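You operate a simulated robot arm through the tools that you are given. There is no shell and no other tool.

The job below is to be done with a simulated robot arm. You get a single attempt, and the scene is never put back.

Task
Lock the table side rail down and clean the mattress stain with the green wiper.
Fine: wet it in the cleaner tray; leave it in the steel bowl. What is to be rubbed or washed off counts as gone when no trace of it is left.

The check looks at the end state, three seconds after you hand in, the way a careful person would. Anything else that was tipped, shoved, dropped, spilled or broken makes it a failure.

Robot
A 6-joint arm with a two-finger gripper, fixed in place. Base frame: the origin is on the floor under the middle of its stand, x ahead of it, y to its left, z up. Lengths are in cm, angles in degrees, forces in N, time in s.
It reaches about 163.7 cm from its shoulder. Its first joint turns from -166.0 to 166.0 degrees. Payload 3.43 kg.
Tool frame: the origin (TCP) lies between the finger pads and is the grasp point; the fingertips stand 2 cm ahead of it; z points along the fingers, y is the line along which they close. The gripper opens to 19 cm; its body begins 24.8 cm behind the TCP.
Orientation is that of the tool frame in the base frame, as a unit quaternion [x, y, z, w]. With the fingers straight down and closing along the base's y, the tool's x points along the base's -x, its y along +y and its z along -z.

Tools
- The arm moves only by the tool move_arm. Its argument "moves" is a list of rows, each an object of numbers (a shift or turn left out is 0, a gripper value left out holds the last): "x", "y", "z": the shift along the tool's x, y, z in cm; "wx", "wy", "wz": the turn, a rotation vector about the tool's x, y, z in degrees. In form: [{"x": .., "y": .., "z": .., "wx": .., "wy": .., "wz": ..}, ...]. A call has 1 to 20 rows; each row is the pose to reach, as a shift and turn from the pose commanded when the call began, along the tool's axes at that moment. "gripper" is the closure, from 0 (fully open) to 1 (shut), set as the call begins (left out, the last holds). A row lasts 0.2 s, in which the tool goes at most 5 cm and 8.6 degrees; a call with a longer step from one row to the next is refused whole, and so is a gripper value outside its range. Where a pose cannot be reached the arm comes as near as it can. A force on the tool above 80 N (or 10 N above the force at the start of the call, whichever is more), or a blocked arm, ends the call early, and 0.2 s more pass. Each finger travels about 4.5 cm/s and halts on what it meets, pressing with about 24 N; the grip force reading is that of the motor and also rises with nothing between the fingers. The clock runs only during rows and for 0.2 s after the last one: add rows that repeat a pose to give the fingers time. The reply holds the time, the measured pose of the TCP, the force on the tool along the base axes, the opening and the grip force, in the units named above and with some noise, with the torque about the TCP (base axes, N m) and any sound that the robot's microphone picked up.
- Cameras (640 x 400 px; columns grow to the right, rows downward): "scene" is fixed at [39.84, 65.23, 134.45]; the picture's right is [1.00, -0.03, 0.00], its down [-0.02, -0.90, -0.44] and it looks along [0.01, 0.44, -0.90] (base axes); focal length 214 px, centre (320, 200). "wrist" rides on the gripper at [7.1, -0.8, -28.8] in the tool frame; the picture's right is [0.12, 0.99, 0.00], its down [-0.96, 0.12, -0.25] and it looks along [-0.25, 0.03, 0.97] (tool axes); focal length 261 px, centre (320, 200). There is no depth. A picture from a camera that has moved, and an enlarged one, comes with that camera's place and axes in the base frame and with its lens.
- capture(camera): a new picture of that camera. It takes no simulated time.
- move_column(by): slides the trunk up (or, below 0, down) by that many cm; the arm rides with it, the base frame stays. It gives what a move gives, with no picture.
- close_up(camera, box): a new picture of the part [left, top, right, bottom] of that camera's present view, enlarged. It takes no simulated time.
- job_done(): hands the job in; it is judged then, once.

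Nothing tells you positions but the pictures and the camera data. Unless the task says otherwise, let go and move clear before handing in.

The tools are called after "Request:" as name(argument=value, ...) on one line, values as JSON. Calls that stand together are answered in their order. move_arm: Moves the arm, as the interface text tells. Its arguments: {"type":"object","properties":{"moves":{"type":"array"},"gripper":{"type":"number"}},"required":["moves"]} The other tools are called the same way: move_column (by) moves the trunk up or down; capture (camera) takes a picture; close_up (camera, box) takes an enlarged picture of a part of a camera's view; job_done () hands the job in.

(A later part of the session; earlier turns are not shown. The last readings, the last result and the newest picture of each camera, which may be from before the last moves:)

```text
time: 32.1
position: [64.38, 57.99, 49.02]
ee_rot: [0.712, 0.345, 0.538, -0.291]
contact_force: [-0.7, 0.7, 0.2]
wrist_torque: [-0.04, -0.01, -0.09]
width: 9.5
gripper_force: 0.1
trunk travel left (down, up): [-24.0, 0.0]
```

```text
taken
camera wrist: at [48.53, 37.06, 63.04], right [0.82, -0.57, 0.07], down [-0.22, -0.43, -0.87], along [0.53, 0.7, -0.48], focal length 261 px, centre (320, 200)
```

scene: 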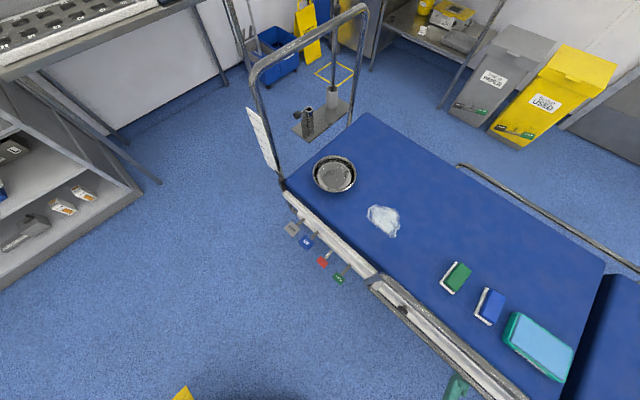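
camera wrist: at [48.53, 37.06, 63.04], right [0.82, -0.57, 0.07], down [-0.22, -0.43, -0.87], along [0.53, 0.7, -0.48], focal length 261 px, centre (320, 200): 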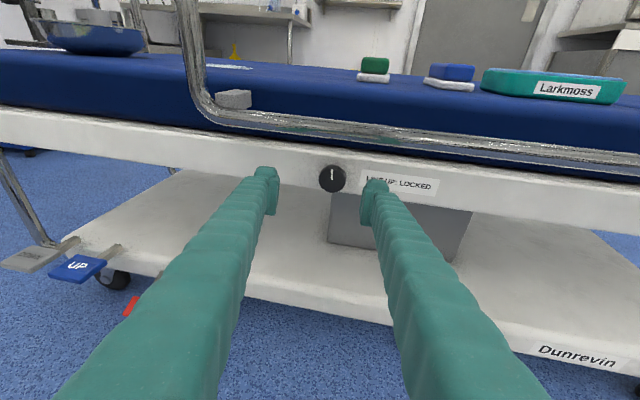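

The raised trunk works: I'm squarely in front of the black knob (about (69, 62, 48.7), face at about 2.5 cm off the beam). I'll advance with the fingers straddling it.

Request:
move_arm(moves=[{"x": 0.4, "y": 1.44, "z": 1, "wx": -2.7, "wy": 1.7}, {"x": 0.8, "y": 1.44, "z": 3, "wx": -5.4, "wy": 3.4, "wz": -0.2}, {"x": 1.04, "y": 1.44, "z": 5.2, "wx": -8, "wy": 5, "wz": -0.4}, {"x": 1.04, "y": 1.44, "z": 5.2, "wx": -8, "wy": 5, "wz": -0.4}])

Request:
capture(camera="wrist")

Request:
close_up(camera="wrist", box=[240, 140, 400, 240])

Request:
close_up(camera="scene", box=[340, 260, 460, 335])

```text
time: 33.1
position: [70.69, 57.54, 48.6]
ee_rot: [0.694, 0.316, 0.584, -0.278]
contact_force: [-0.3, 0.8, 0.3]
wrist_torque: [0.02, 0.04, 0.02]
width: 9.51
gripper_force: 0.0
out of reach, approached as far as the arm can: row 2, 3, 4
trunk travel left (down, up): [-24.0, 0.0]
```

```text
taken
camera wrist: at [52.37, 37.1, 60.2], right [0.77, -0.63, 0.1], down [-0.18, -0.37, -0.91], along [0.61, 0.68, -0.4], focal length 261 px, centre (320, 200)
```

wrist: 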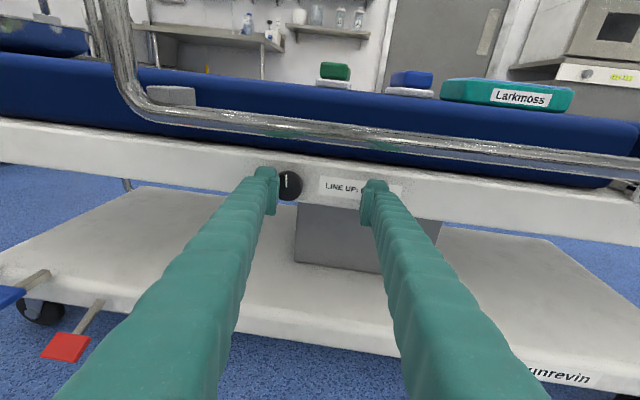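

```text
4.00 times, centred on (320, 190) of wrist
camera zoom: at [52.37, 37.1, 60.2], right [0.77, -0.63, 0.1], down [-0.18, -0.37, -0.91], along [0.61, 0.68, -0.4], focal length 1043 px, centre (320, 240)
```

zoom: 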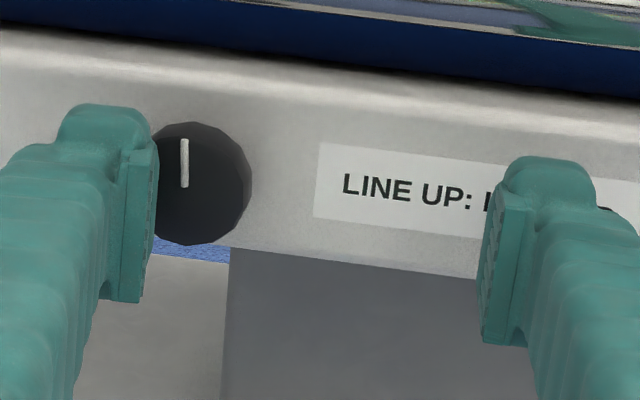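

```text
5.33 times, centred on (400, 298) of scene
camera zoom: at [39.84, 65.23, 134.45], right [1.0, -0.03, 0.0], down [-0.02, -0.9, -0.44], along [0.01, 0.44, -0.9], focal length 1144 px, centre (-107, -320)
```

zoom: 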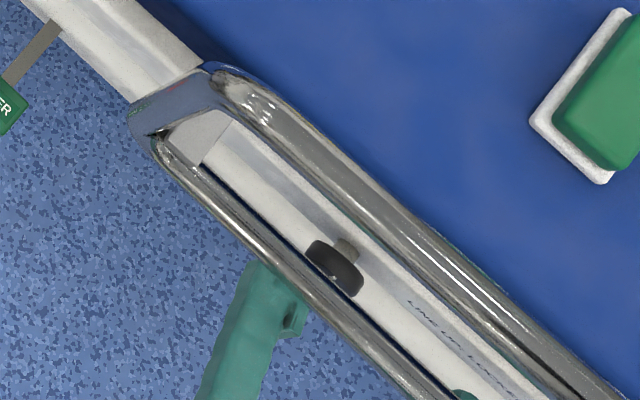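

Request:
move_arm(moves=[{"z": -2, "wx": 1.5, "wy": -2.5, "wz": -0.6}, {"y": -2, "z": -2, "wx": 3, "wy": -4.5, "wz": -1.2}, {"y": -4.5, "z": -1.95, "wx": 4, "wy": -5.6, "wz": -1.7}, {"y": -4.5, "z": -1.95, "wx": 4, "wy": -5.6, "wz": -1.7}])

Request:
close_up(camera="wrist", box=[240, 140, 400, 240])

```text
time: 34.1
position: [65.84, 58.83, 49.07]
ee_rot: [0.707, 0.358, 0.543, -0.277]
contact_force: [-0.3, -0.3, -0.6]
wrist_torque: [-0.01, 0.0, -0.02]
width: 9.49
gripper_force: 0.1
trunk travel left (down, up): [-24.0, 0.0]
```

```text
4.00 times, centred on (320, 190) of wrist
camera zoom: at [49.87, 38.26, 63.18], right [0.82, -0.56, 0.11], down [-0.2, -0.46, -0.87], along [0.54, 0.69, -0.49], focal length 1043 px, centre (320, 240)
```

zoom: 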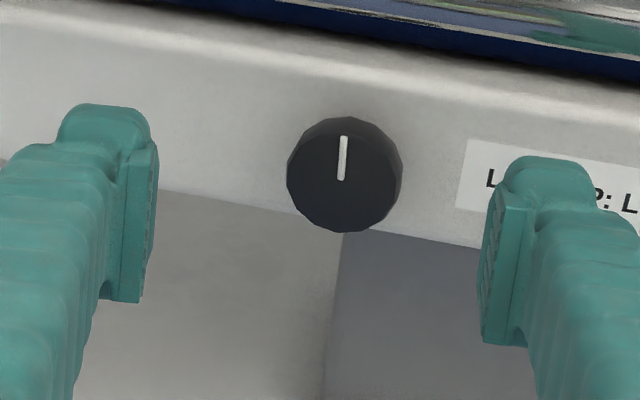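

Request:
move_arm(moves=[{"x": 0.5, "y": 0.74, "z": 1}, {"x": 0.8, "y": 0.74, "z": 2.8}, {"x": 0.8, "y": 0.74, "z": 4.2}, {"x": 0.8, "y": 0.74, "z": 4.2}])

Request:
close_up(camera="wrist", box=[240, 140, 400, 240])

Request:
close_up(camera="scene", box=[360, 270, 440, 330])

```text
time: 35.0
position: [68.62, 61.47, 48.68]
ee_rot: [0.709, 0.359, 0.54, -0.276]
contact_force: [-20.5, -26.5, 10.2]
wrist_torque: [-0.05, -0.95, -2.04]
width: 9.73
gripper_force: 1.7
trunk travel left (down, up): [-24.0, 0.0]
stopped in row 4: the force on the tool passed its limit at 88 N (the readings are from after the stop); the commanded pose is now the measured one
```

```text
4.00 times, centred on (320, 190) of wrist
camera zoom: at [52.58, 41.1, 63.04], right [0.82, -0.56, 0.11], down [-0.2, -0.46, -0.86], along [0.54, 0.69, -0.49], focal length 1043 px, centre (320, 240)
```

zoom: 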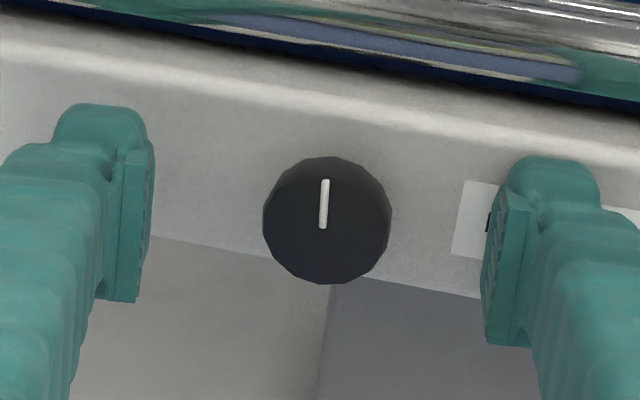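

```text
6.67 times, centred on (400, 300) of scene
camera zoom: at [39.84, 65.23, 134.45], right [1.0, -0.03, 0.0], down [-0.02, -0.9, -0.44], along [0.01, 0.44, -0.9], focal length 1430 px, centre (-213, -467)
```

zoom: 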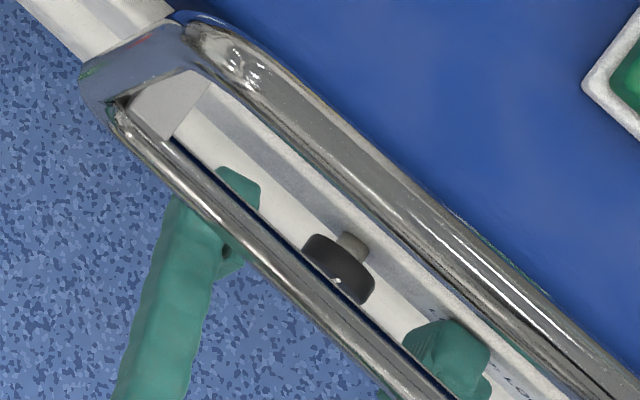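

Request:
move_arm(moves=[{"x": 0.2, "y": 0.2, "z": -0.6}, {"x": 0.2, "y": 0.2, "z": -0.6}, {"x": 0.2, "y": 0.2, "z": -0.6}], gripper=0.7)

Request:
close_up(camera="wrist", box=[240, 140, 400, 240])

```text
time: 35.8
position: [68.58, 61.07, 49.05]
ee_rot: [0.708, 0.358, 0.542, -0.276]
contact_force: [1.2, 0.7, -0.3]
wrist_torque: [0.0, -0.04, 0.0]
width: 5.71
gripper_force: 0.0
trunk travel left (down, up): [-24.0, 0.0]
```

```text
4.00 times, centred on (320, 190) of wrist
camera zoom: at [52.48, 40.67, 63.34], right [0.82, -0.56, 0.11], down [-0.2, -0.46, -0.86], along [0.54, 0.69, -0.49], focal length 1043 px, centre (320, 240)
```

zoom: 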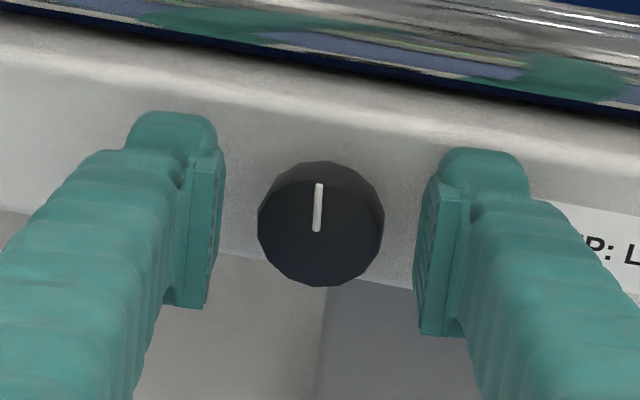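

Request:
move_arm(moves=[{"z": 0.6}, {"z": 0.6}, {"z": 0.6}, {"z": 0.6}], gripper=1)

Request:
close_up(camera="wrist", box=[240, 140, 400, 240])

```text
time: 36.8
position: [68.92, 61.61, 48.82]
ee_rot: [0.708, 0.36, 0.541, -0.276]
contact_force: [-13.8, -9.1, -0.2]
wrist_torque: [-0.08, 0.09, -0.42]
width: 3.77
gripper_force: 45.3
trunk travel left (down, up): [-24.0, 0.0]
```

```text
4.00 times, centred on (320, 190) of wrist
camera zoom: at [52.84, 41.12, 63.16], right [0.82, -0.56, 0.11], down [-0.2, -0.46, -0.86], along [0.54, 0.69, -0.49], focal length 1043 px, centre (320, 240)
```

zoom: 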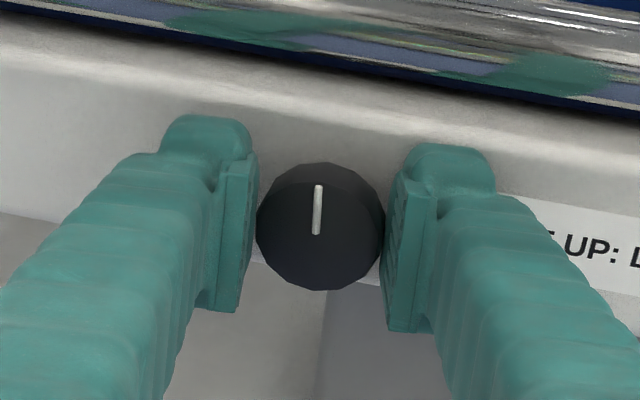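

The knob is gripped (3.8 cm). I'll turn it counter-clockwise about its own axis, since that direction has more arm room, and watch the line and the forces.

Request:
move_arm(moves=[{"wx": -1.94, "wy": -1.29, "wz": -7.13}, {"wx": -3.88, "wy": -2.59, "wz": -14.25}, {"wx": -5.82, "wy": -3.88, "wz": -21.4}, {"wx": -5.82, "wy": -3.88, "wz": -21.4}])

Request:
close_up(camera="wrist", box=[240, 140, 400, 240])

```text
time: 37.3
position: [68.59, 61.11, 48.88]
ee_rot: [0.68, 0.424, 0.554, -0.224]
contact_force: [-61.9, 46.4, -7.9]
wrist_torque: [0.0, 0.42, 0.88]
width: 3.66
gripper_force: 44.9
out of reach, approached as far as the arm can: row 1, 2
trunk travel left (down, up): [-24.0, 0.0]
stopped in row 2: the force on the tool passed its limit at 86 N (the readings are from after the stop); the commanded pose is now the measured one
```

```text
4.00 times, centred on (320, 190) of wrist
camera zoom: at [51.79, 41.5, 63.54], right [0.82, -0.5, 0.28], down [-0.07, -0.57, -0.82], along [0.56, 0.66, -0.5], focal length 1043 px, centre (320, 240)
```

zoom: 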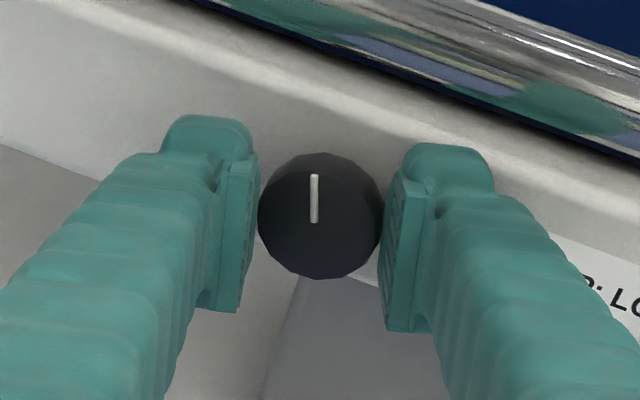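

The knob does turn with the gripper, but the arm hit its own limit and pushed sideways. I'll release, check the knob's angle, and find a better wrist posture.

Request:
move_arm(moves=[{}, {}, {}], gripper=0.68)

Request:
close_up(camera="wrist", box=[240, 140, 400, 240])

```text
time: 38.1
position: [69.61, 60.53, 49.1]
ee_rot: [0.681, 0.419, 0.559, -0.219]
contact_force: [-4.9, -1.4, -1.6]
wrist_torque: [-0.06, 0.04, 0.11]
width: 6.3
gripper_force: 1.8
trunk travel left (down, up): [-24.0, 0.0]
```

```text
4.00 times, centred on (320, 190) of wrist
camera zoom: at [52.4, 41.14, 63.63], right [0.81, -0.51, 0.28], down [-0.07, -0.57, -0.82], along [0.58, 0.65, -0.5], focal length 1043 px, centre (320, 240)
```

zoom: 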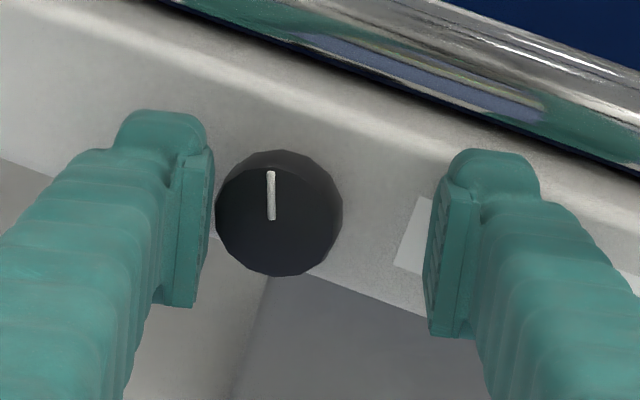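

Request:
move_arm(moves=[{"z": -2}, {"y": -1.1, "z": -2}, {"y": -1.1, "z": -2, "wz": -5}, {"y": -1.1, "z": -2, "wz": -10}])

```text
time: 39.1
position: [67.43, 59.62, 49.49]
ee_rot: [0.642, 0.477, 0.575, -0.17]
contact_force: [-0.9, 0.0, 0.5]
wrist_torque: [0.01, 0.0, -0.01]
width: 6.09
gripper_force: 0.1
trunk travel left (down, up): [-24.0, 0.0]
```

Request:
move_arm(moves=[{"wz": 8.2}, {"wz": 16.4}, {"wz": 24.6}, {"wz": 32.8}, {"wz": 41}, {"wz": 49}, {"wz": 49}])

Request:
close_up(camera="wrist", box=[240, 140, 400, 240])

```text
time: 40.7
position: [67.36, 59.63, 49.47]
ee_rot: [0.782, 0.169, 0.452, -0.395]
contact_force: [1.1, 0.7, -0.3]
wrist_torque: [0.0, -0.01, -0.01]
width: 6.09
gripper_force: 0.2
trunk travel left (down, up): [-24.0, 0.0]
```

```text
4.00 times, centred on (320, 190) of wrist
camera zoom: at [54.02, 37.34, 63.78], right [0.68, -0.64, -0.36], down [-0.59, -0.17, -0.79], along [0.45, 0.75, -0.49], focal length 1043 px, centre (320, 240)
```

zoom: 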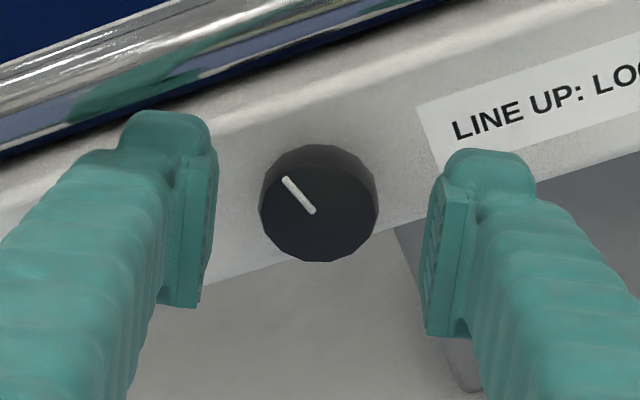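

Request:
move_arm(moves=[{"z": 1.2}, {"z": 2.4}, {"z": 2.4}])

Request:
move_arm(moves=[{}, {}, {}, {}], gripper=1)

Request:
close_up(camera="wrist", box=[240, 140, 400, 240])

```text
time: 41.5
position: [68.94, 61.37, 48.74]
ee_rot: [0.782, 0.169, 0.452, -0.395]
contact_force: [0.6, -0.8, 0.5]
wrist_torque: [0.0, 0.01, 0.01]
width: 6.08
gripper_force: 0.0
trunk travel left (down, up): [-24.0, 0.0]
```

```text
time: 42.5
position: [68.82, 61.39, 48.86]
ee_rot: [0.781, 0.171, 0.451, -0.396]
contact_force: [-5.7, 8.3, 8.5]
wrist_torque: [0.16, -0.05, 0.14]
width: 3.67
gripper_force: 44.7
trunk travel left (down, up): [-24.0, 0.0]
```

```text
4.00 times, centred on (320, 190) of wrist
camera zoom: at [55.58, 39.05, 63.13], right [0.68, -0.63, -0.36], down [-0.58, -0.18, -0.79], along [0.44, 0.75, -0.49], focal length 1043 px, centre (320, 240)
```

zoom: 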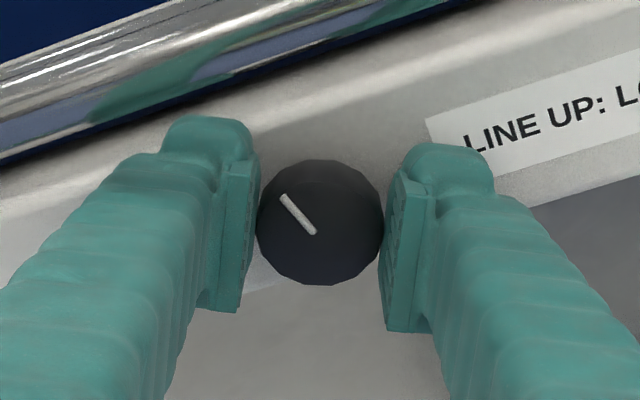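

Gripped well, with little side force. Now I'll roll counter-clockwise about the tool axis (reachable here) in small steps.

Request:
move_arm(moves=[{"wz": -7}, {"wz": -14}, {"wz": -21}, {"wz": -28}, {"wz": -28}])

Request:
close_up(camera="wrist", box=[240, 140, 400, 240])

```text
time: 43.7
position: [68.75, 61.44, 48.67]
ee_rot: [0.717, 0.354, 0.534, -0.274]
contact_force: [-18.7, 33.8, 12.7]
wrist_torque: [0.28, -0.13, -0.02]
width: 3.69
gripper_force: 45.1
trunk travel left (down, up): [-24.0, 0.0]
```

```text
4.00 times, centred on (320, 190) of wrist
camera zoom: at [52.91, 41.21, 63.56], right [0.82, -0.57, 0.1], down [-0.22, -0.47, -0.86], along [0.53, 0.68, -0.51], focal length 1043 px, centre (320, 240)
```

zoom: 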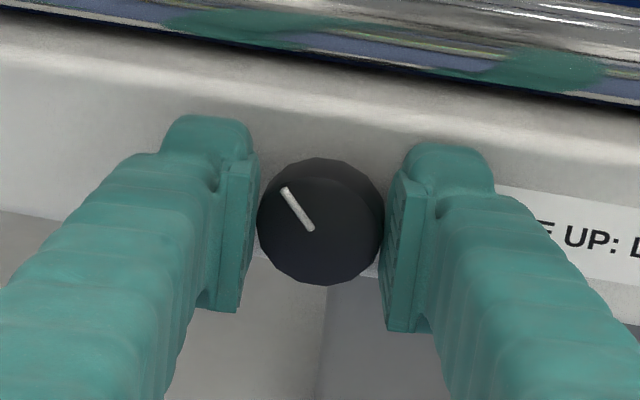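

Request:
move_arm(moves=[{"y": -0.15, "wz": -7}, {"y": -0.2, "wz": -14}, {"y": -0.25, "wz": -21}, {"y": -0.25, "wz": -28}, {"y": -0.25, "wz": -35}, {"y": -0.25, "wz": -35}])

Request:
close_up(camera="wrist", box=[240, 140, 400, 240])

Request:
capture(camera="scene")

```text
time: 45.1
position: [68.92, 61.32, 48.62]
ee_rot: [0.578, 0.554, 0.59, -0.101]
contact_force: [-20.0, -3.3, -11.0]
wrist_torque: [0.11, -0.15, -0.14]
width: 3.78
gripper_force: 44.6
trunk travel left (down, up): [-24.0, 0.0]
```

```text
4.00 times, centred on (320, 190) of wrist
camera zoom: at [49.49, 43.07, 61.86], right [0.72, -0.3, 0.63], down [0.24, -0.73, -0.63], along [0.65, 0.61, -0.45], focal length 1043 px, centre (320, 240)
```

zoom: 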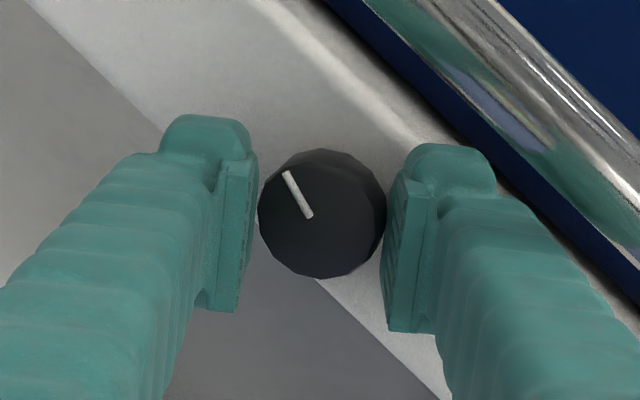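

```text
taken
```

scene: 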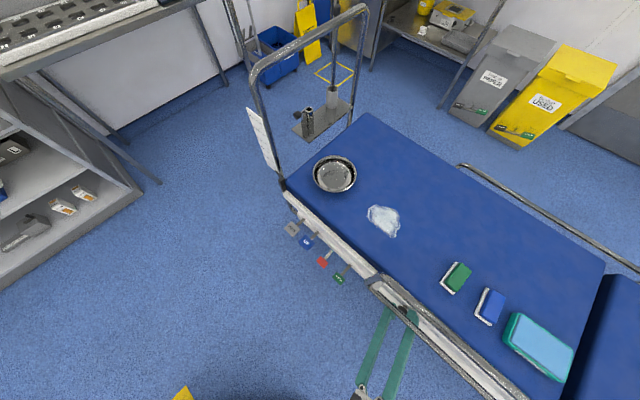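

Request:
move_arm(moves=[{"wz": -7}, {"wz": -14}, {"wz": -20}, {"wz": -20}])

Request:
close_up(camera="wrist", box=[240, 140, 400, 240])

```text
time: 46.0
position: [68.55, 60.9, 49.05]
ee_rot: [0.478, 0.643, 0.599, 0.001]
contact_force: [-5.7, -65.9, 18.3]
wrist_torque: [-0.48, 0.78, 0.86]
width: 3.33
gripper_force: 45.5
trunk travel left (down, up): [-24.0, 0.0]
stopped in row 4: the force on the tool passed its limit at 85 N (the readings are from after the stop); the commanded pose is now the measured one
```

```text
4.00 times, centred on (320, 190) of wrist
camera zoom: at [47.69, 43.24, 60.41], right [0.54, -0.1, 0.83], down [0.45, -0.8, -0.39], along [0.71, 0.59, -0.39], focal length 1043 px, centre (320, 240)
```

zoom: 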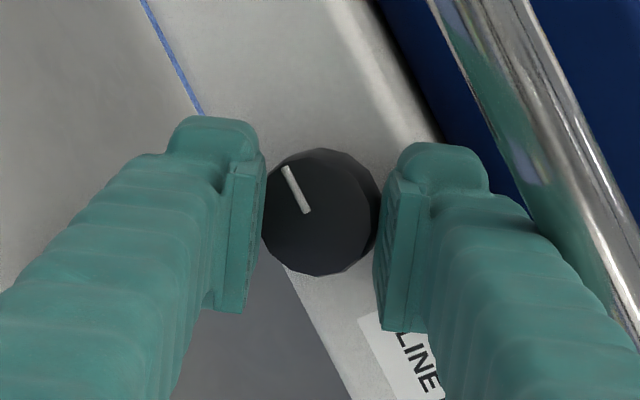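

Request:
move_arm(moves=[{}, {}, {}], gripper=0.7)

Request:
close_up(camera="wrist", box=[240, 140, 400, 240])

```text
time: 46.8
position: [68.32, 61.5, 48.6]
ee_rot: [0.475, 0.645, 0.598, -0.002]
contact_force: [-10.3, 3.7, -16.6]
wrist_torque: [0.29, -0.71, -0.34]
width: 4.72
gripper_force: 0.0
trunk travel left (down, up): [-24.0, 0.0]
```

```text
4.00 times, centred on (320, 190) of wrist
camera zoom: at [47.55, 43.65, 60.18], right [0.55, -0.09, 0.83], down [0.46, -0.8, -0.39], along [0.7, 0.59, -0.39], focal length 1043 px, centre (320, 240)
```

zoom: 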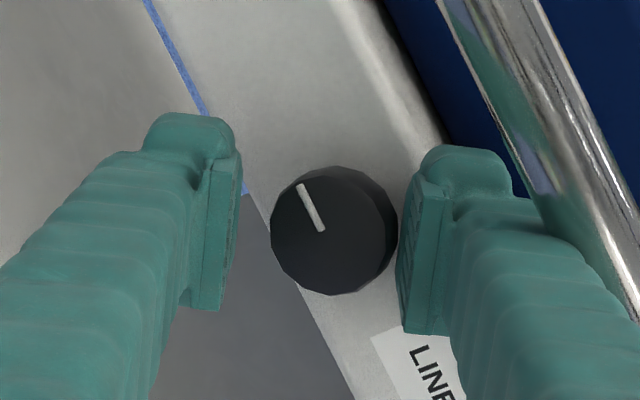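

Request:
move_arm(moves=[{"y": -0.7, "z": -0.3}, {"y": -0.9, "z": -2}, {"y": -0.9, "z": -4}, {"y": -0.9, "z": -4}])

Request:
capture(camera="wrist")

```text
time: 47.8
position: [65.58, 58.4, 49.23]
ee_rot: [0.475, 0.644, 0.599, -0.001]
contact_force: [-0.2, -0.3, 0.3]
wrist_torque: [0.02, -0.01, 0.0]
width: 5.67
gripper_force: 0.0
trunk travel left (down, up): [-24.0, 0.0]
```

```text
taken
camera wrist: at [44.64, 40.64, 60.72], right [0.54, -0.1, 0.83], down [0.46, -0.8, -0.39], along [0.7, 0.59, -0.39], focal length 261 px, centre (320, 200)
```

wrist: 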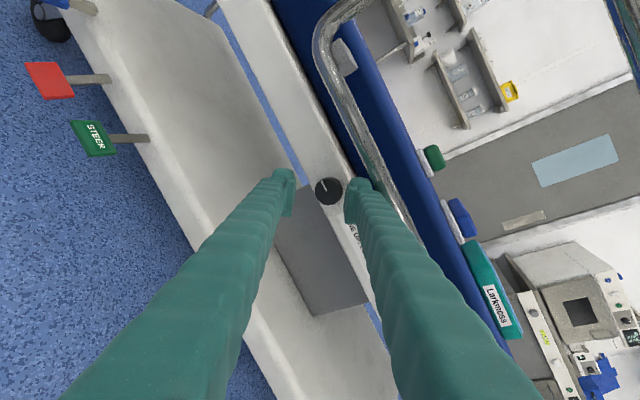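

The knob now reads about 90° counter-clockwise, so it should be unlocked. Next I'll back out from under the rail, rise, and point the tool straight down with the fingers closing across the rail's top tube.

Request:
move_arm(moves=[{"x": -3.4, "y": 1.6, "z": -2.5}, {"x": -6.9, "y": 3.2, "z": -5}, {"x": -10.3, "y": 4.8, "z": -7.5}, {"x": -13.7, "y": 6.5, "z": -10}, {"x": -11.1, "y": 10, "z": -11.3, "wx": 6.8, "wy": -2.9, "wz": -2.3}, {"x": -8.6, "y": 13.4, "z": -12.5, "wx": 13.7, "wy": -5.8, "wz": -4.6}, {"x": -6, "y": 16.9, "z": -13.8, "wx": 20.5, "wy": -8.7, "wz": -6.9}, {"x": -3.4, "y": 20.4, "z": -15, "wx": 27.3, "wy": -11.6, "wz": -9.2}, {"x": -0.9, "y": 23.8, "z": -16.3, "wx": 34.1, "wy": -14.5, "wz": -11.5}, {"x": 1.7, "y": 27.3, "z": -17.6, "wx": 41, "wy": -17.5, "wz": -13.8}, {"x": 4.3, "y": 30.8, "z": -18.8, "wx": 47.8, "wy": -20.4, "wz": -16.1}, {"x": 6.9, "y": 34.3, "z": -20.1, "wx": 54.6, "wy": -23.3, "wz": -18.4}, {"x": 9.4, "y": 37.7, "z": -21.3, "wx": 61.5, "wy": -26.2, "wz": -20.7}, {"x": 12, "y": 41.2, "z": -22.6, "wx": 68.3, "wy": -29.1, "wz": -23}, {"x": 12, "y": 41.2, "z": -22.6, "wx": 68.3, "wy": -29.1, "wz": -23}])

Request:
capture(camera="wrist")

Request:
capture(camera="scene")

```text
time: 50.1
position: [74.03, 48.64, 71.42]
ee_rot: [0.459, 0.839, 0.289, -0.049]
contact_force: [-37.2, -40.2, -4.2]
wrist_torque: [2.5, -2.28, -0.51]
width: 3.63
gripper_force: 0.1
trunk travel left (down, up): [-24.0, 0.0]
stopped in row 11: the force on the tool passed its limit at 125 N (the readings are from after the stop); the commanded pose is now the measured one
```

```text
taken
camera wrist: at [63.94, 38.31, 97.4], right [0.72, 0.5, 0.48], down [0.6, -0.8, -0.08], along [0.34, 0.34, -0.87], focal length 261 px, centre (320, 200)
```

wrist: 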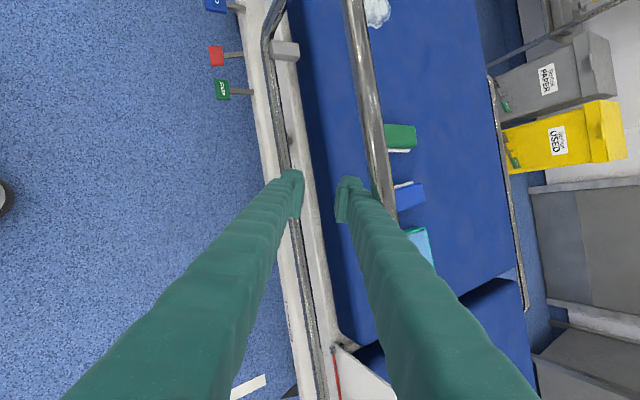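

```text
taken
```

scene: 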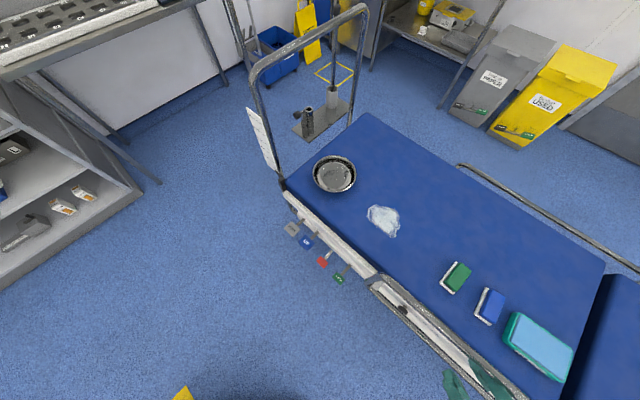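

Request:
move_arm(moves=[{"x": -0.4, "y": -3.44, "z": -2}, {"x": -0.8, "y": -6.9, "z": -4}, {"x": -0.8, "y": -6.9, "z": -4}, {"x": 0.9, "y": -4.7, "z": -8.1}, {"x": 2.7, "y": -2.5, "z": -12.3}, {"x": 4.4, "y": -0.3, "z": -16.4}, {"x": 6.2, "y": 1.9, "z": -20.6}, {"x": 7.9, "y": 4.1, "z": -24.7}, {"x": 7.9, "y": 4.1, "z": -24.7}])

Request:
capture(camera="wrist")

```text
refused: row 5 steps farther than a row can; nothing moved
```

```text
taken
camera wrist: at [63.94, 38.31, 97.4], right [0.72, 0.5, 0.48], down [0.6, -0.8, -0.08], along [0.34, 0.34, -0.87], focal length 261 px, centre (320, 200)
```

wrist: 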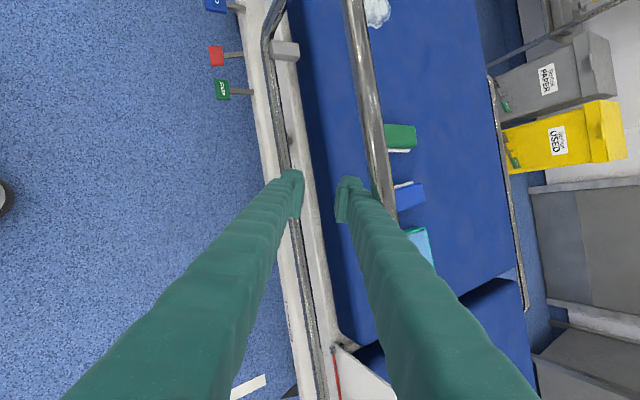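

Request:
move_arm(moves=[{"x": -0.4, "y": -3.44, "z": -2}, {"x": -0.8, "y": -6.9, "z": -4}, {"x": -0.8, "y": -6.9, "z": -4}, {"x": 0.7, "y": -4.9, "z": -7.7}, {"x": 2.2, "y": -2.9, "z": -11.4}, {"x": 3.7, "y": -0.9, "z": -15.1}, {"x": 5.2, "y": 1.1, "z": -18.8}, {"x": 6.7, "y": 3.1, "z": -22.5}, {"x": 6.7, "y": 3.1, "z": -22.5}])

Request:
capture(camera="wrist")

```text
time: 52.1
position: [68.53, 43.41, 94.05]
ee_rot: [0.459, 0.838, 0.29, -0.048]
contact_force: [-0.6, -0.1, -0.5]
wrist_torque: [0.0, -0.04, 0.01]
width: 5.71
gripper_force: 0.1
trunk travel left (down, up): [-24.0, 0.0]
```

```text
taken
camera wrist: at [58.43, 32.86, 119.85], right [0.72, 0.49, 0.48], down [0.6, -0.8, -0.08], along [0.35, 0.35, -0.87], focal length 261 px, centre (320, 200)
```

wrist: 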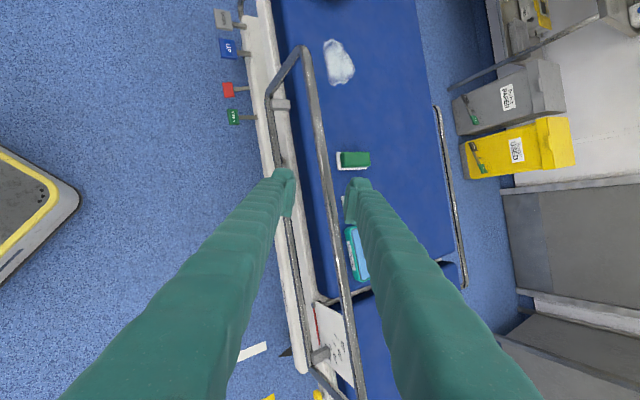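

Request:
move_arm(moves=[{"x": -1.2, "y": 2.1, "z": 0.6, "wx": 5.8, "wy": -3.7, "wz": -2.2}, {"x": -2.4, "y": 4.2, "z": 1.2, "wx": 11.5, "wy": -7.4, "wz": -4.4}, {"x": -3.7, "y": 6.4, "z": 1.9, "wx": 17.3, "wy": -11, "wz": -6.7}, {"x": -4.9, "y": 8.5, "z": 2.5, "wx": 23, "wy": -14.7, "wz": -8.9}, {"x": -6.1, "y": 10.6, "z": 3.1, "wx": 28.8, "wy": -18.4, "wz": -11.1}, {"x": -6.1, "y": 10.6, "z": 3.1, "wx": 28.8, "wy": -18.4, "wz": -11.1}], gripper=0.45)

Request:
capture(camera="wrist")

```text
time: 53.5
position: [81.24, 44.74, 93.82]
ee_rot: [0.391, 0.921, 0.0, 0.001]
contact_force: [0.1, 0.8, -1.1]
wrist_torque: [-0.07, 0.06, 0.02]
width: 10.45
gripper_force: 0.0
trunk travel left (down, up): [-24.0, 0.0]
```

```text
taken
camera wrist: at [75.67, 49.29, 122.57], right [0.63, 0.78, 0.0], down [0.75, -0.61, 0.25], along [0.19, -0.16, -0.97], focal length 261 px, centre (320, 200)
```

wrist: 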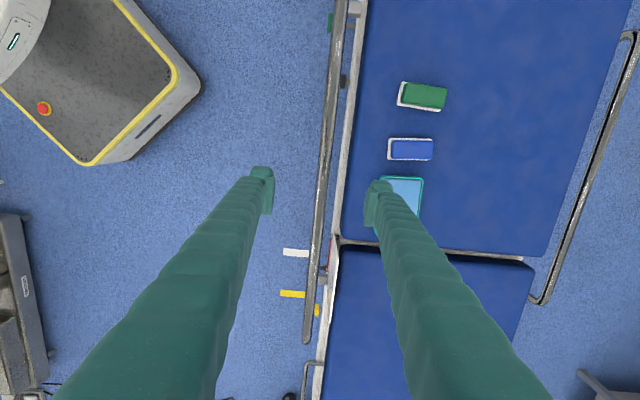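

Now I have a clean top-down view with the fingers straddling the near rail's top tube (top at about z 79, m-offset within 1 cm). I'll descend and grip the tube.

Request:
move_arm(moves=[{"y": 0.4, "z": 4}, {"y": 0.7, "z": 8}, {"y": 0.7, "z": 12}, {"y": 0.7, "z": 15}, {"y": 0.7, "z": 15}])

Request:
capture(camera="wrist")

Request:
close_up(camera="scene", box=[340, 240, 560, 400])

```text
time: 54.8
position: [81.73, 45.22, 79.06]
ee_rot: [0.391, 0.92, 0.002, 0.001]
contact_force: [-0.3, 0.2, 0.9]
wrist_torque: [-0.01, -0.01, -0.02]
width: 10.45
gripper_force: 0.0
trunk travel left (down, up): [-24.0, 0.0]
```

```text
taken
camera wrist: at [76.06, 49.6, 107.76], right [0.63, 0.78, 0.0], down [0.75, -0.61, 0.25], along [0.19, -0.15, -0.97], focal length 261 px, centre (320, 200)
```

wrist: 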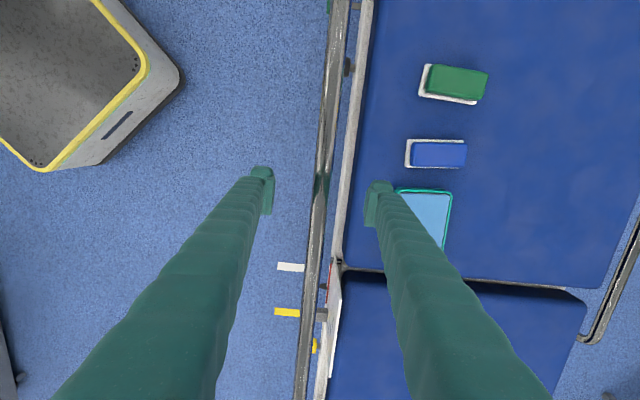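

```text
2.50 times, centred on (450, 320) of scene
camera zoom: at [39.84, 65.23, 134.45], right [1.0, -0.03, 0.0], down [-0.02, -0.9, -0.44], along [0.01, 0.44, -0.9], focal length 536 px, centre (-5, -100)
```

zoom: 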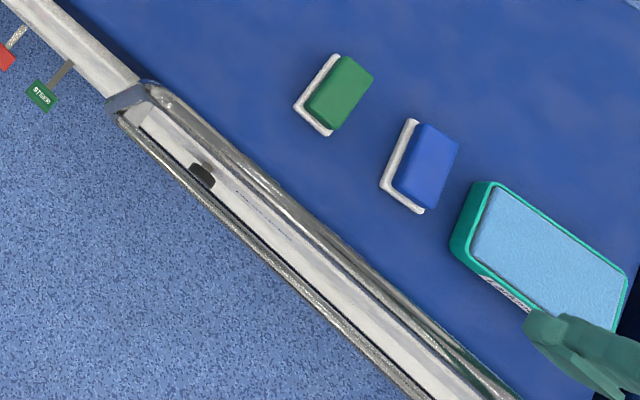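

Request:
move_arm(moves=[{}, {}, {}, {}, {}, {}, {}], gripper=1)

Request:
capture(camera="wrist")

```text
time: 56.4
position: [81.75, 45.29, 79.24]
ee_rot: [0.39, 0.921, 0.001, -0.001]
contact_force: [5.7, 3.8, 0.7]
wrist_torque: [0.02, -0.06, 1.13]
width: 2.08
gripper_force: 45.4
trunk travel left (down, up): [-24.0, 0.0]
```

```text
taken
camera wrist: at [76.07, 49.62, 107.81], right [0.63, 0.78, 0.0], down [0.75, -0.61, 0.25], along [0.2, -0.15, -0.97], focal length 261 px, centre (320, 200)
```

wrist: 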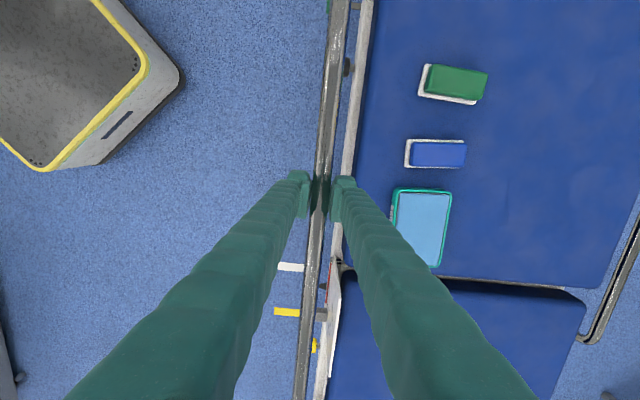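

Request:
move_arm(moves=[{"z": 0.7}, {"z": 1.4}, {"z": 2}, {"z": 2}])

Request:
close_up(camera="scene", box=[340, 240, 560, 400])

```text
time: 57.4
position: [81.76, 45.17, 77.03]
ee_rot: [0.391, 0.921, 0.002, 0.0]
contact_force: [0.9, -0.4, 3.1]
wrist_torque: [-0.01, -0.08, 1.09]
width: 2.11
gripper_force: 45.0
trunk travel left (down, up): [-24.0, 0.0]
```

```text
2.50 times, centred on (450, 320) of scene
camera zoom: at [39.84, 65.23, 134.45], right [1.0, -0.03, 0.0], down [-0.02, -0.9, -0.44], along [0.01, 0.44, -0.9], focal length 536 px, centre (-5, -100)
```

zoom: 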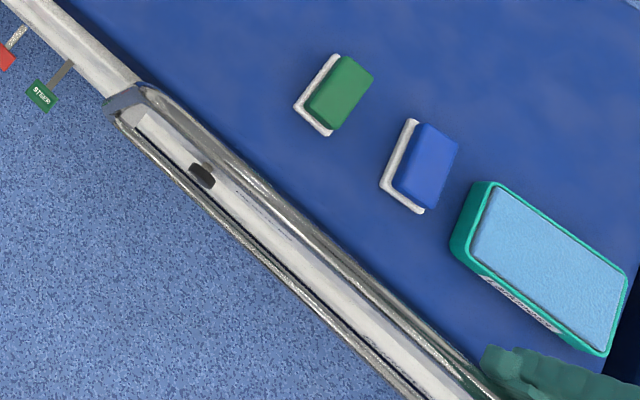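

The rail is unlocked and slides down smoothly with about 3 N. I'll continue lowering it.

Request:
move_arm(moves=[{"z": 1.5}, {"z": 3}, {"z": 4.5}, {"z": 6}, {"z": 7.5}, {"z": 9}, {"z": 10.5}, {"z": 12}, {"z": 12}])

Request:
close_up(camera="scene", box=[340, 240, 560, 400])

```text
time: 59.4
position: [81.82, 45.38, 64.87]
ee_rot: [0.391, 0.921, -0.001, 0.001]
contact_force: [-30.2, -24.7, -2.4]
wrist_torque: [-0.15, 0.19, 1.11]
width: 2.09
gripper_force: 45.3
trunk travel left (down, up): [-24.0, 0.0]
```

```text
2.50 times, centred on (450, 320) of scene
camera zoom: at [39.84, 65.23, 134.45], right [1.0, -0.03, 0.0], down [-0.02, -0.9, -0.44], along [0.01, 0.44, -0.9], focal length 536 px, centre (-5, -100)
```

zoom: 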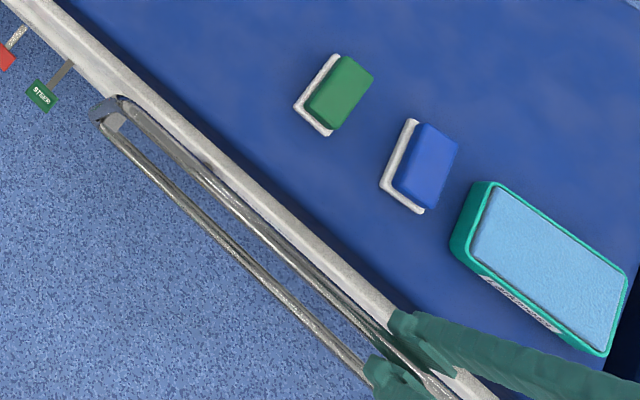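

Request:
capture(camera="wrist")

Request:
close_up(camera="scene", box=[340, 260, 440, 330])

Request:
close_up(camera="scene", box=[460, 340, 560, 400])

```text
taken
camera wrist: at [76.18, 49.68, 93.67], right [0.63, 0.78, 0.0], down [0.75, -0.61, 0.25], along [0.19, -0.16, -0.97], focal length 261 px, centre (320, 200)
```

wrist: 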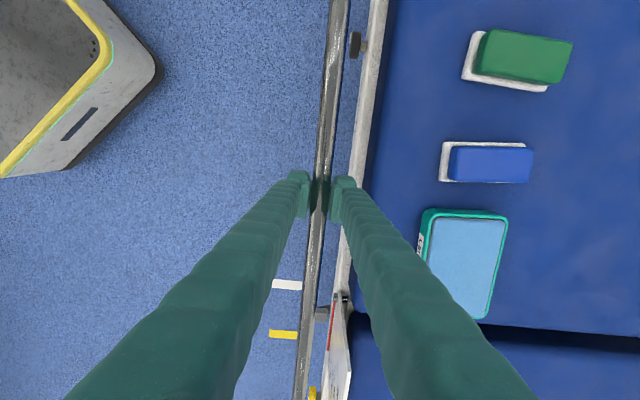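

```text
5.71 times, centred on (390, 295) of scene
camera zoom: at [39.84, 65.23, 134.45], right [1.0, -0.03, 0.0], down [-0.02, -0.9, -0.44], along [0.01, 0.44, -0.9], focal length 1226 px, centre (-80, -343)
```

zoom: 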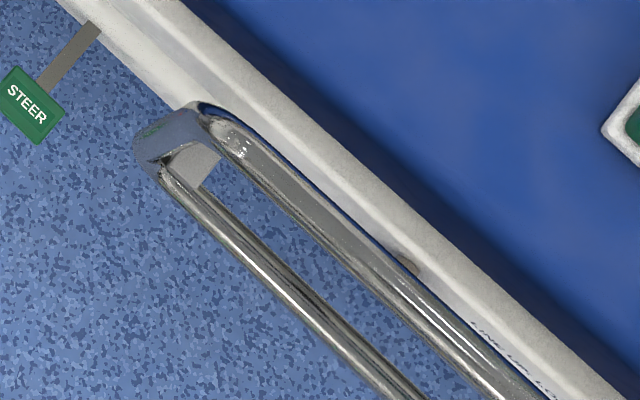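

```text
6.40 times, centred on (510, 370) of scene
camera zoom: at [39.84, 65.23, 134.45], right [1.0, -0.03, 0.0], down [-0.02, -0.9, -0.44], along [0.01, 0.44, -0.9], focal length 1373 px, centre (-896, -888)
```

zoom: 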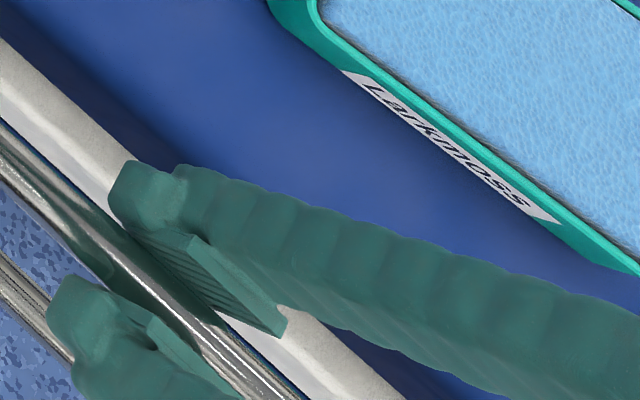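

Request:
move_arm(moves=[{"y": -0.2, "z": 1}, {"y": -0.3, "z": 2}, {"y": -0.3, "z": 3}, {"y": -0.3, "z": 4}, {"y": -0.3, "z": 5}, {"y": -0.3, "z": 5}])

Request:
close_up(camera="scene", box=[340, 240, 560, 400])

```text
time: 60.8
position: [81.63, 45.19, 60.04]
ee_rot: [0.39, 0.921, 0.001, 0.001]
contact_force: [-9.5, 0.4, -1.7]
wrist_torque: [0.0, 0.01, 1.1]
width: 2.08
gripper_force: 45.2
trunk travel left (down, up): [-24.0, 0.0]
```

```text
2.50 times, centred on (450, 320) of scene
camera zoom: at [39.84, 65.23, 134.45], right [1.0, -0.03, 0.0], down [-0.02, -0.9, -0.44], along [0.01, 0.44, -0.9], focal length 536 px, centre (-5, -100)
```

zoom: 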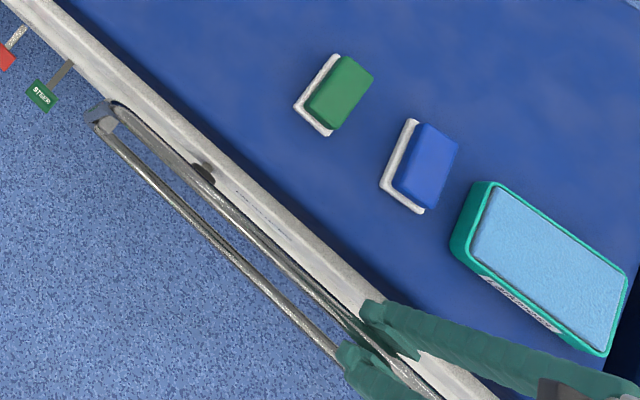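

Request:
move_arm(moves=[{"z": 1}, {"z": 2}, {"z": 3}, {"z": 4}, {"z": 5}, {"z": 5}])

Request:
capture(camera="wrist")

```text
time: 62.1
position: [81.84, 45.16, 55.3]
ee_rot: [0.391, 0.921, 0.003, 0.003]
contact_force: [9.6, -6.3, 33.9]
wrist_torque: [0.12, 0.04, 1.93]
width: 1.76
gripper_force: 44.8
trunk travel left (down, up): [-24.0, 0.0]
```

```text
taken
camera wrist: at [76.11, 49.48, 83.96], right [0.63, 0.78, 0.01], down [0.75, -0.61, 0.25], along [0.2, -0.15, -0.97], focal length 261 px, centre (320, 200)
```

wrist: 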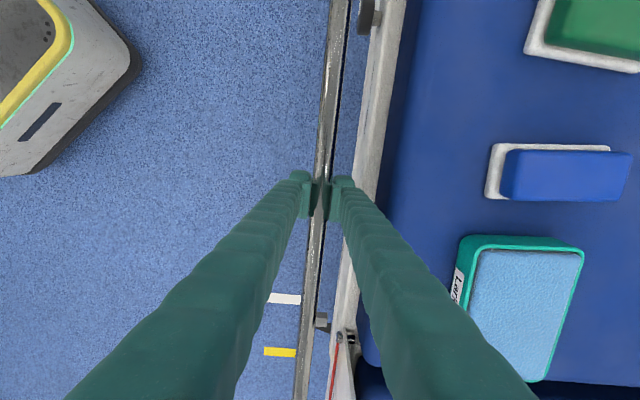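

Request:
close_up(camera="wrist", box=[260, 130, 420, 230])

Request:
close_up(camera="scene", box=[340, 250, 500, 370])

Request:
close_up(camera="scene", box=[450, 330, 530, 400])

```text
4.00 times, centred on (340, 180) of wrist
camera zoom: at [76.11, 49.48, 83.96], right [0.63, 0.78, 0.01], down [0.75, -0.61, 0.25], along [0.2, -0.15, -0.97], focal length 1043 px, centre (240, 280)
```

zoom: 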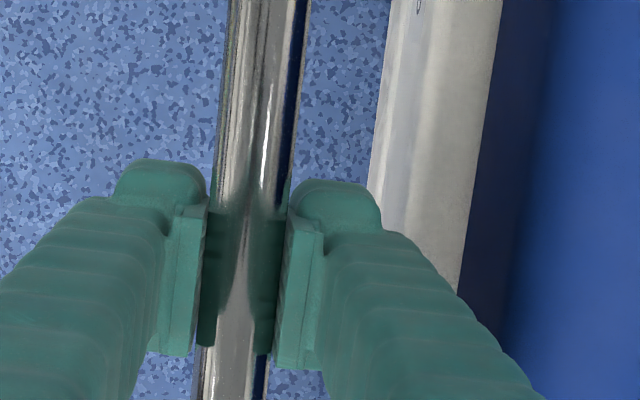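

```text
3.33 times, centred on (420, 310) of scene
camera zoom: at [39.84, 65.23, 134.45], right [1.0, -0.03, 0.0], down [-0.02, -0.9, -0.44], along [0.01, 0.44, -0.9], focal length 715 px, centre (-13, -167)
```

zoom: 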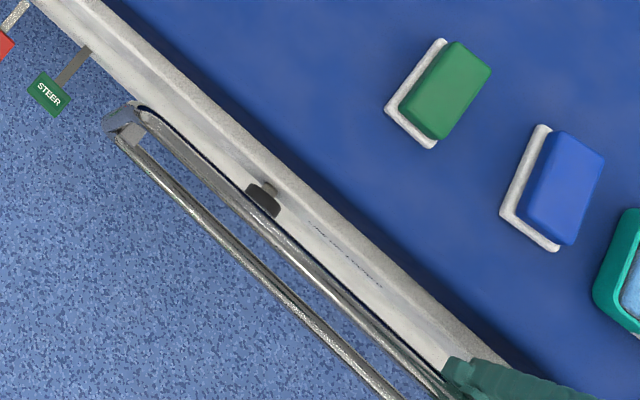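

```text
5.71 times, centred on (490, 365) of scene
camera zoom: at [39.84, 65.23, 134.45], right [1.0, -0.03, 0.0], down [-0.02, -0.9, -0.44], along [0.01, 0.44, -0.9], focal length 1226 px, centre (-651, -743)
```

zoom: 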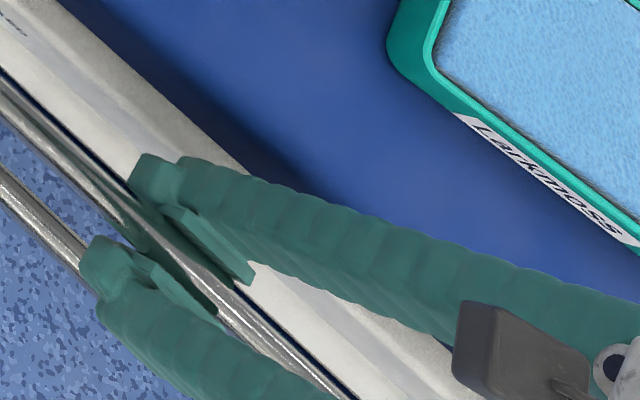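

Request:
move_arm(moves=[{"z": 0.4}, {"z": 0.8}, {"z": 0.8}])

Request:
close_up(camera="wrist", box=[260, 130, 420, 230])

Request:
close_up(camera="scene", box=[340, 250, 500, 370])

```text
time: 63.0
position: [81.6, 45.34, 54.4]
ee_rot: [0.39, 0.921, 0.002, 0.002]
contact_force: [9.4, 2.1, 36.5]
wrist_torque: [0.05, 0.26, 1.76]
width: 1.71
gripper_force: 44.6
trunk travel left (down, up): [-24.0, 0.0]
```

```text
4.00 times, centred on (340, 180) of wrist
camera zoom: at [75.96, 49.68, 83.1], right [0.63, 0.78, 0.01], down [0.75, -0.61, 0.25], along [0.2, -0.15, -0.97], focal length 1043 px, centre (240, 280)
```

zoom: 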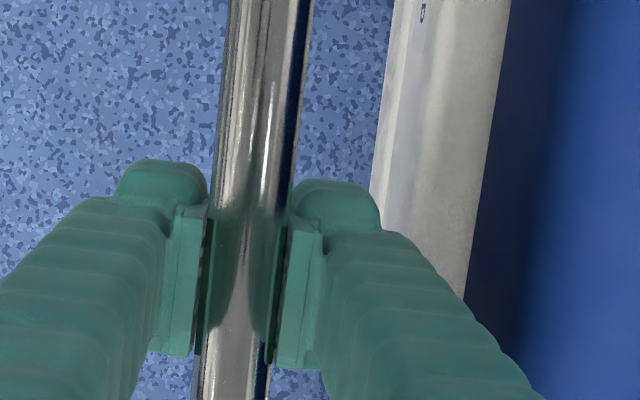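

```text
3.33 times, centred on (420, 310) of scene
camera zoom: at [39.84, 65.23, 134.45], right [1.0, -0.03, 0.0], down [-0.02, -0.9, -0.44], along [0.01, 0.44, -0.9], focal length 715 px, centre (-13, -167)
```

zoom: 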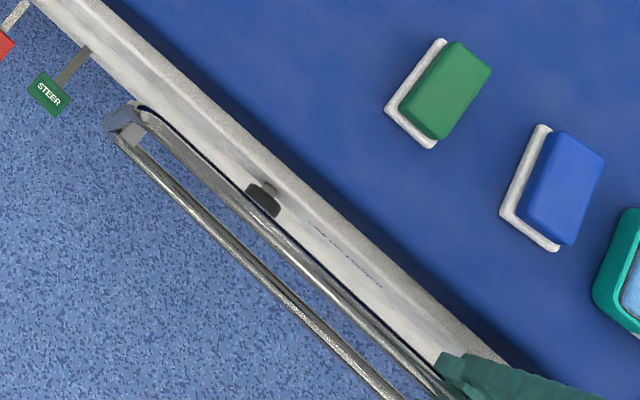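

The rail hasn't moved for the last bit of travel and the force has saturated, so it's at its lower stop. I'll release gently and rise.

Request:
move_arm(moves=[{"z": -0.4}, {"z": -0.4}, {"z": -0.4}], gripper=0.82)

Request:
move_arm(moves=[{"z": -2}, {"z": -5}, {"z": -9}, {"z": -13}, {"z": -18}, {"z": -23}, {"z": -28}, {"z": -33}, {"z": -33}])

Request:
capture(camera="wrist")

Request:
close_up(camera="scene", box=[340, 250, 500, 370])

```text
time: 63.8
position: [81.6, 45.13, 54.63]
ee_rot: [0.39, 0.921, 0.001, 0.0]
contact_force: [0.2, 0.2, 0.7]
wrist_torque: [0.03, 0.0, 0.03]
width: 3.4
gripper_force: 0.0
trunk travel left (down, up): [-24.0, 0.0]
```

```text
time: 65.8
position: [81.51, 45.26, 87.5]
ee_rot: [0.391, 0.921, 0.002, 0.0]
contact_force: [0.6, 0.3, 0.7]
wrist_torque: [0.03, 0.02, -0.01]
width: 3.45
gripper_force: 0.0
trunk travel left (down, up): [-24.0, 0.0]
```

```text
taken
camera wrist: at [75.74, 49.62, 116.22], right [0.63, 0.78, 0.0], down [0.75, -0.61, 0.25], along [0.19, -0.15, -0.97], focal length 261 px, centre (320, 200)
```

wrist: 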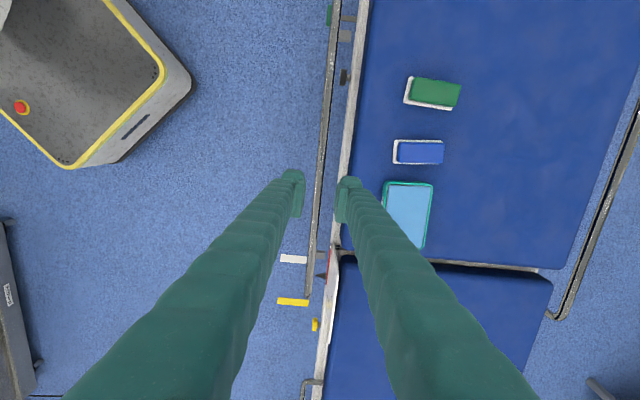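

```text
3.33 times, centred on (420, 310) of scene
camera zoom: at [39.84, 65.23, 134.45], right [1.0, -0.03, 0.0], down [-0.02, -0.9, -0.44], along [0.01, 0.44, -0.9], focal length 715 px, centre (-13, -167)
```

zoom: 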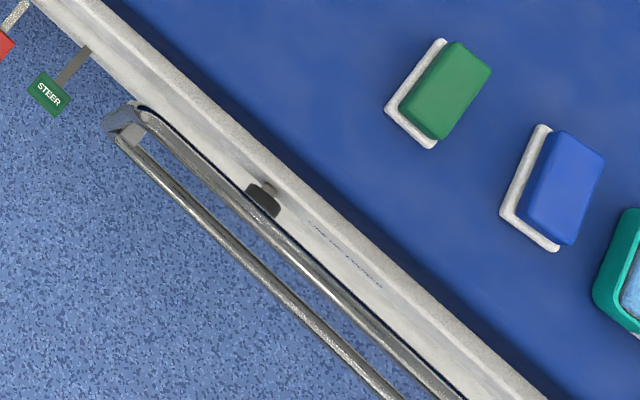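

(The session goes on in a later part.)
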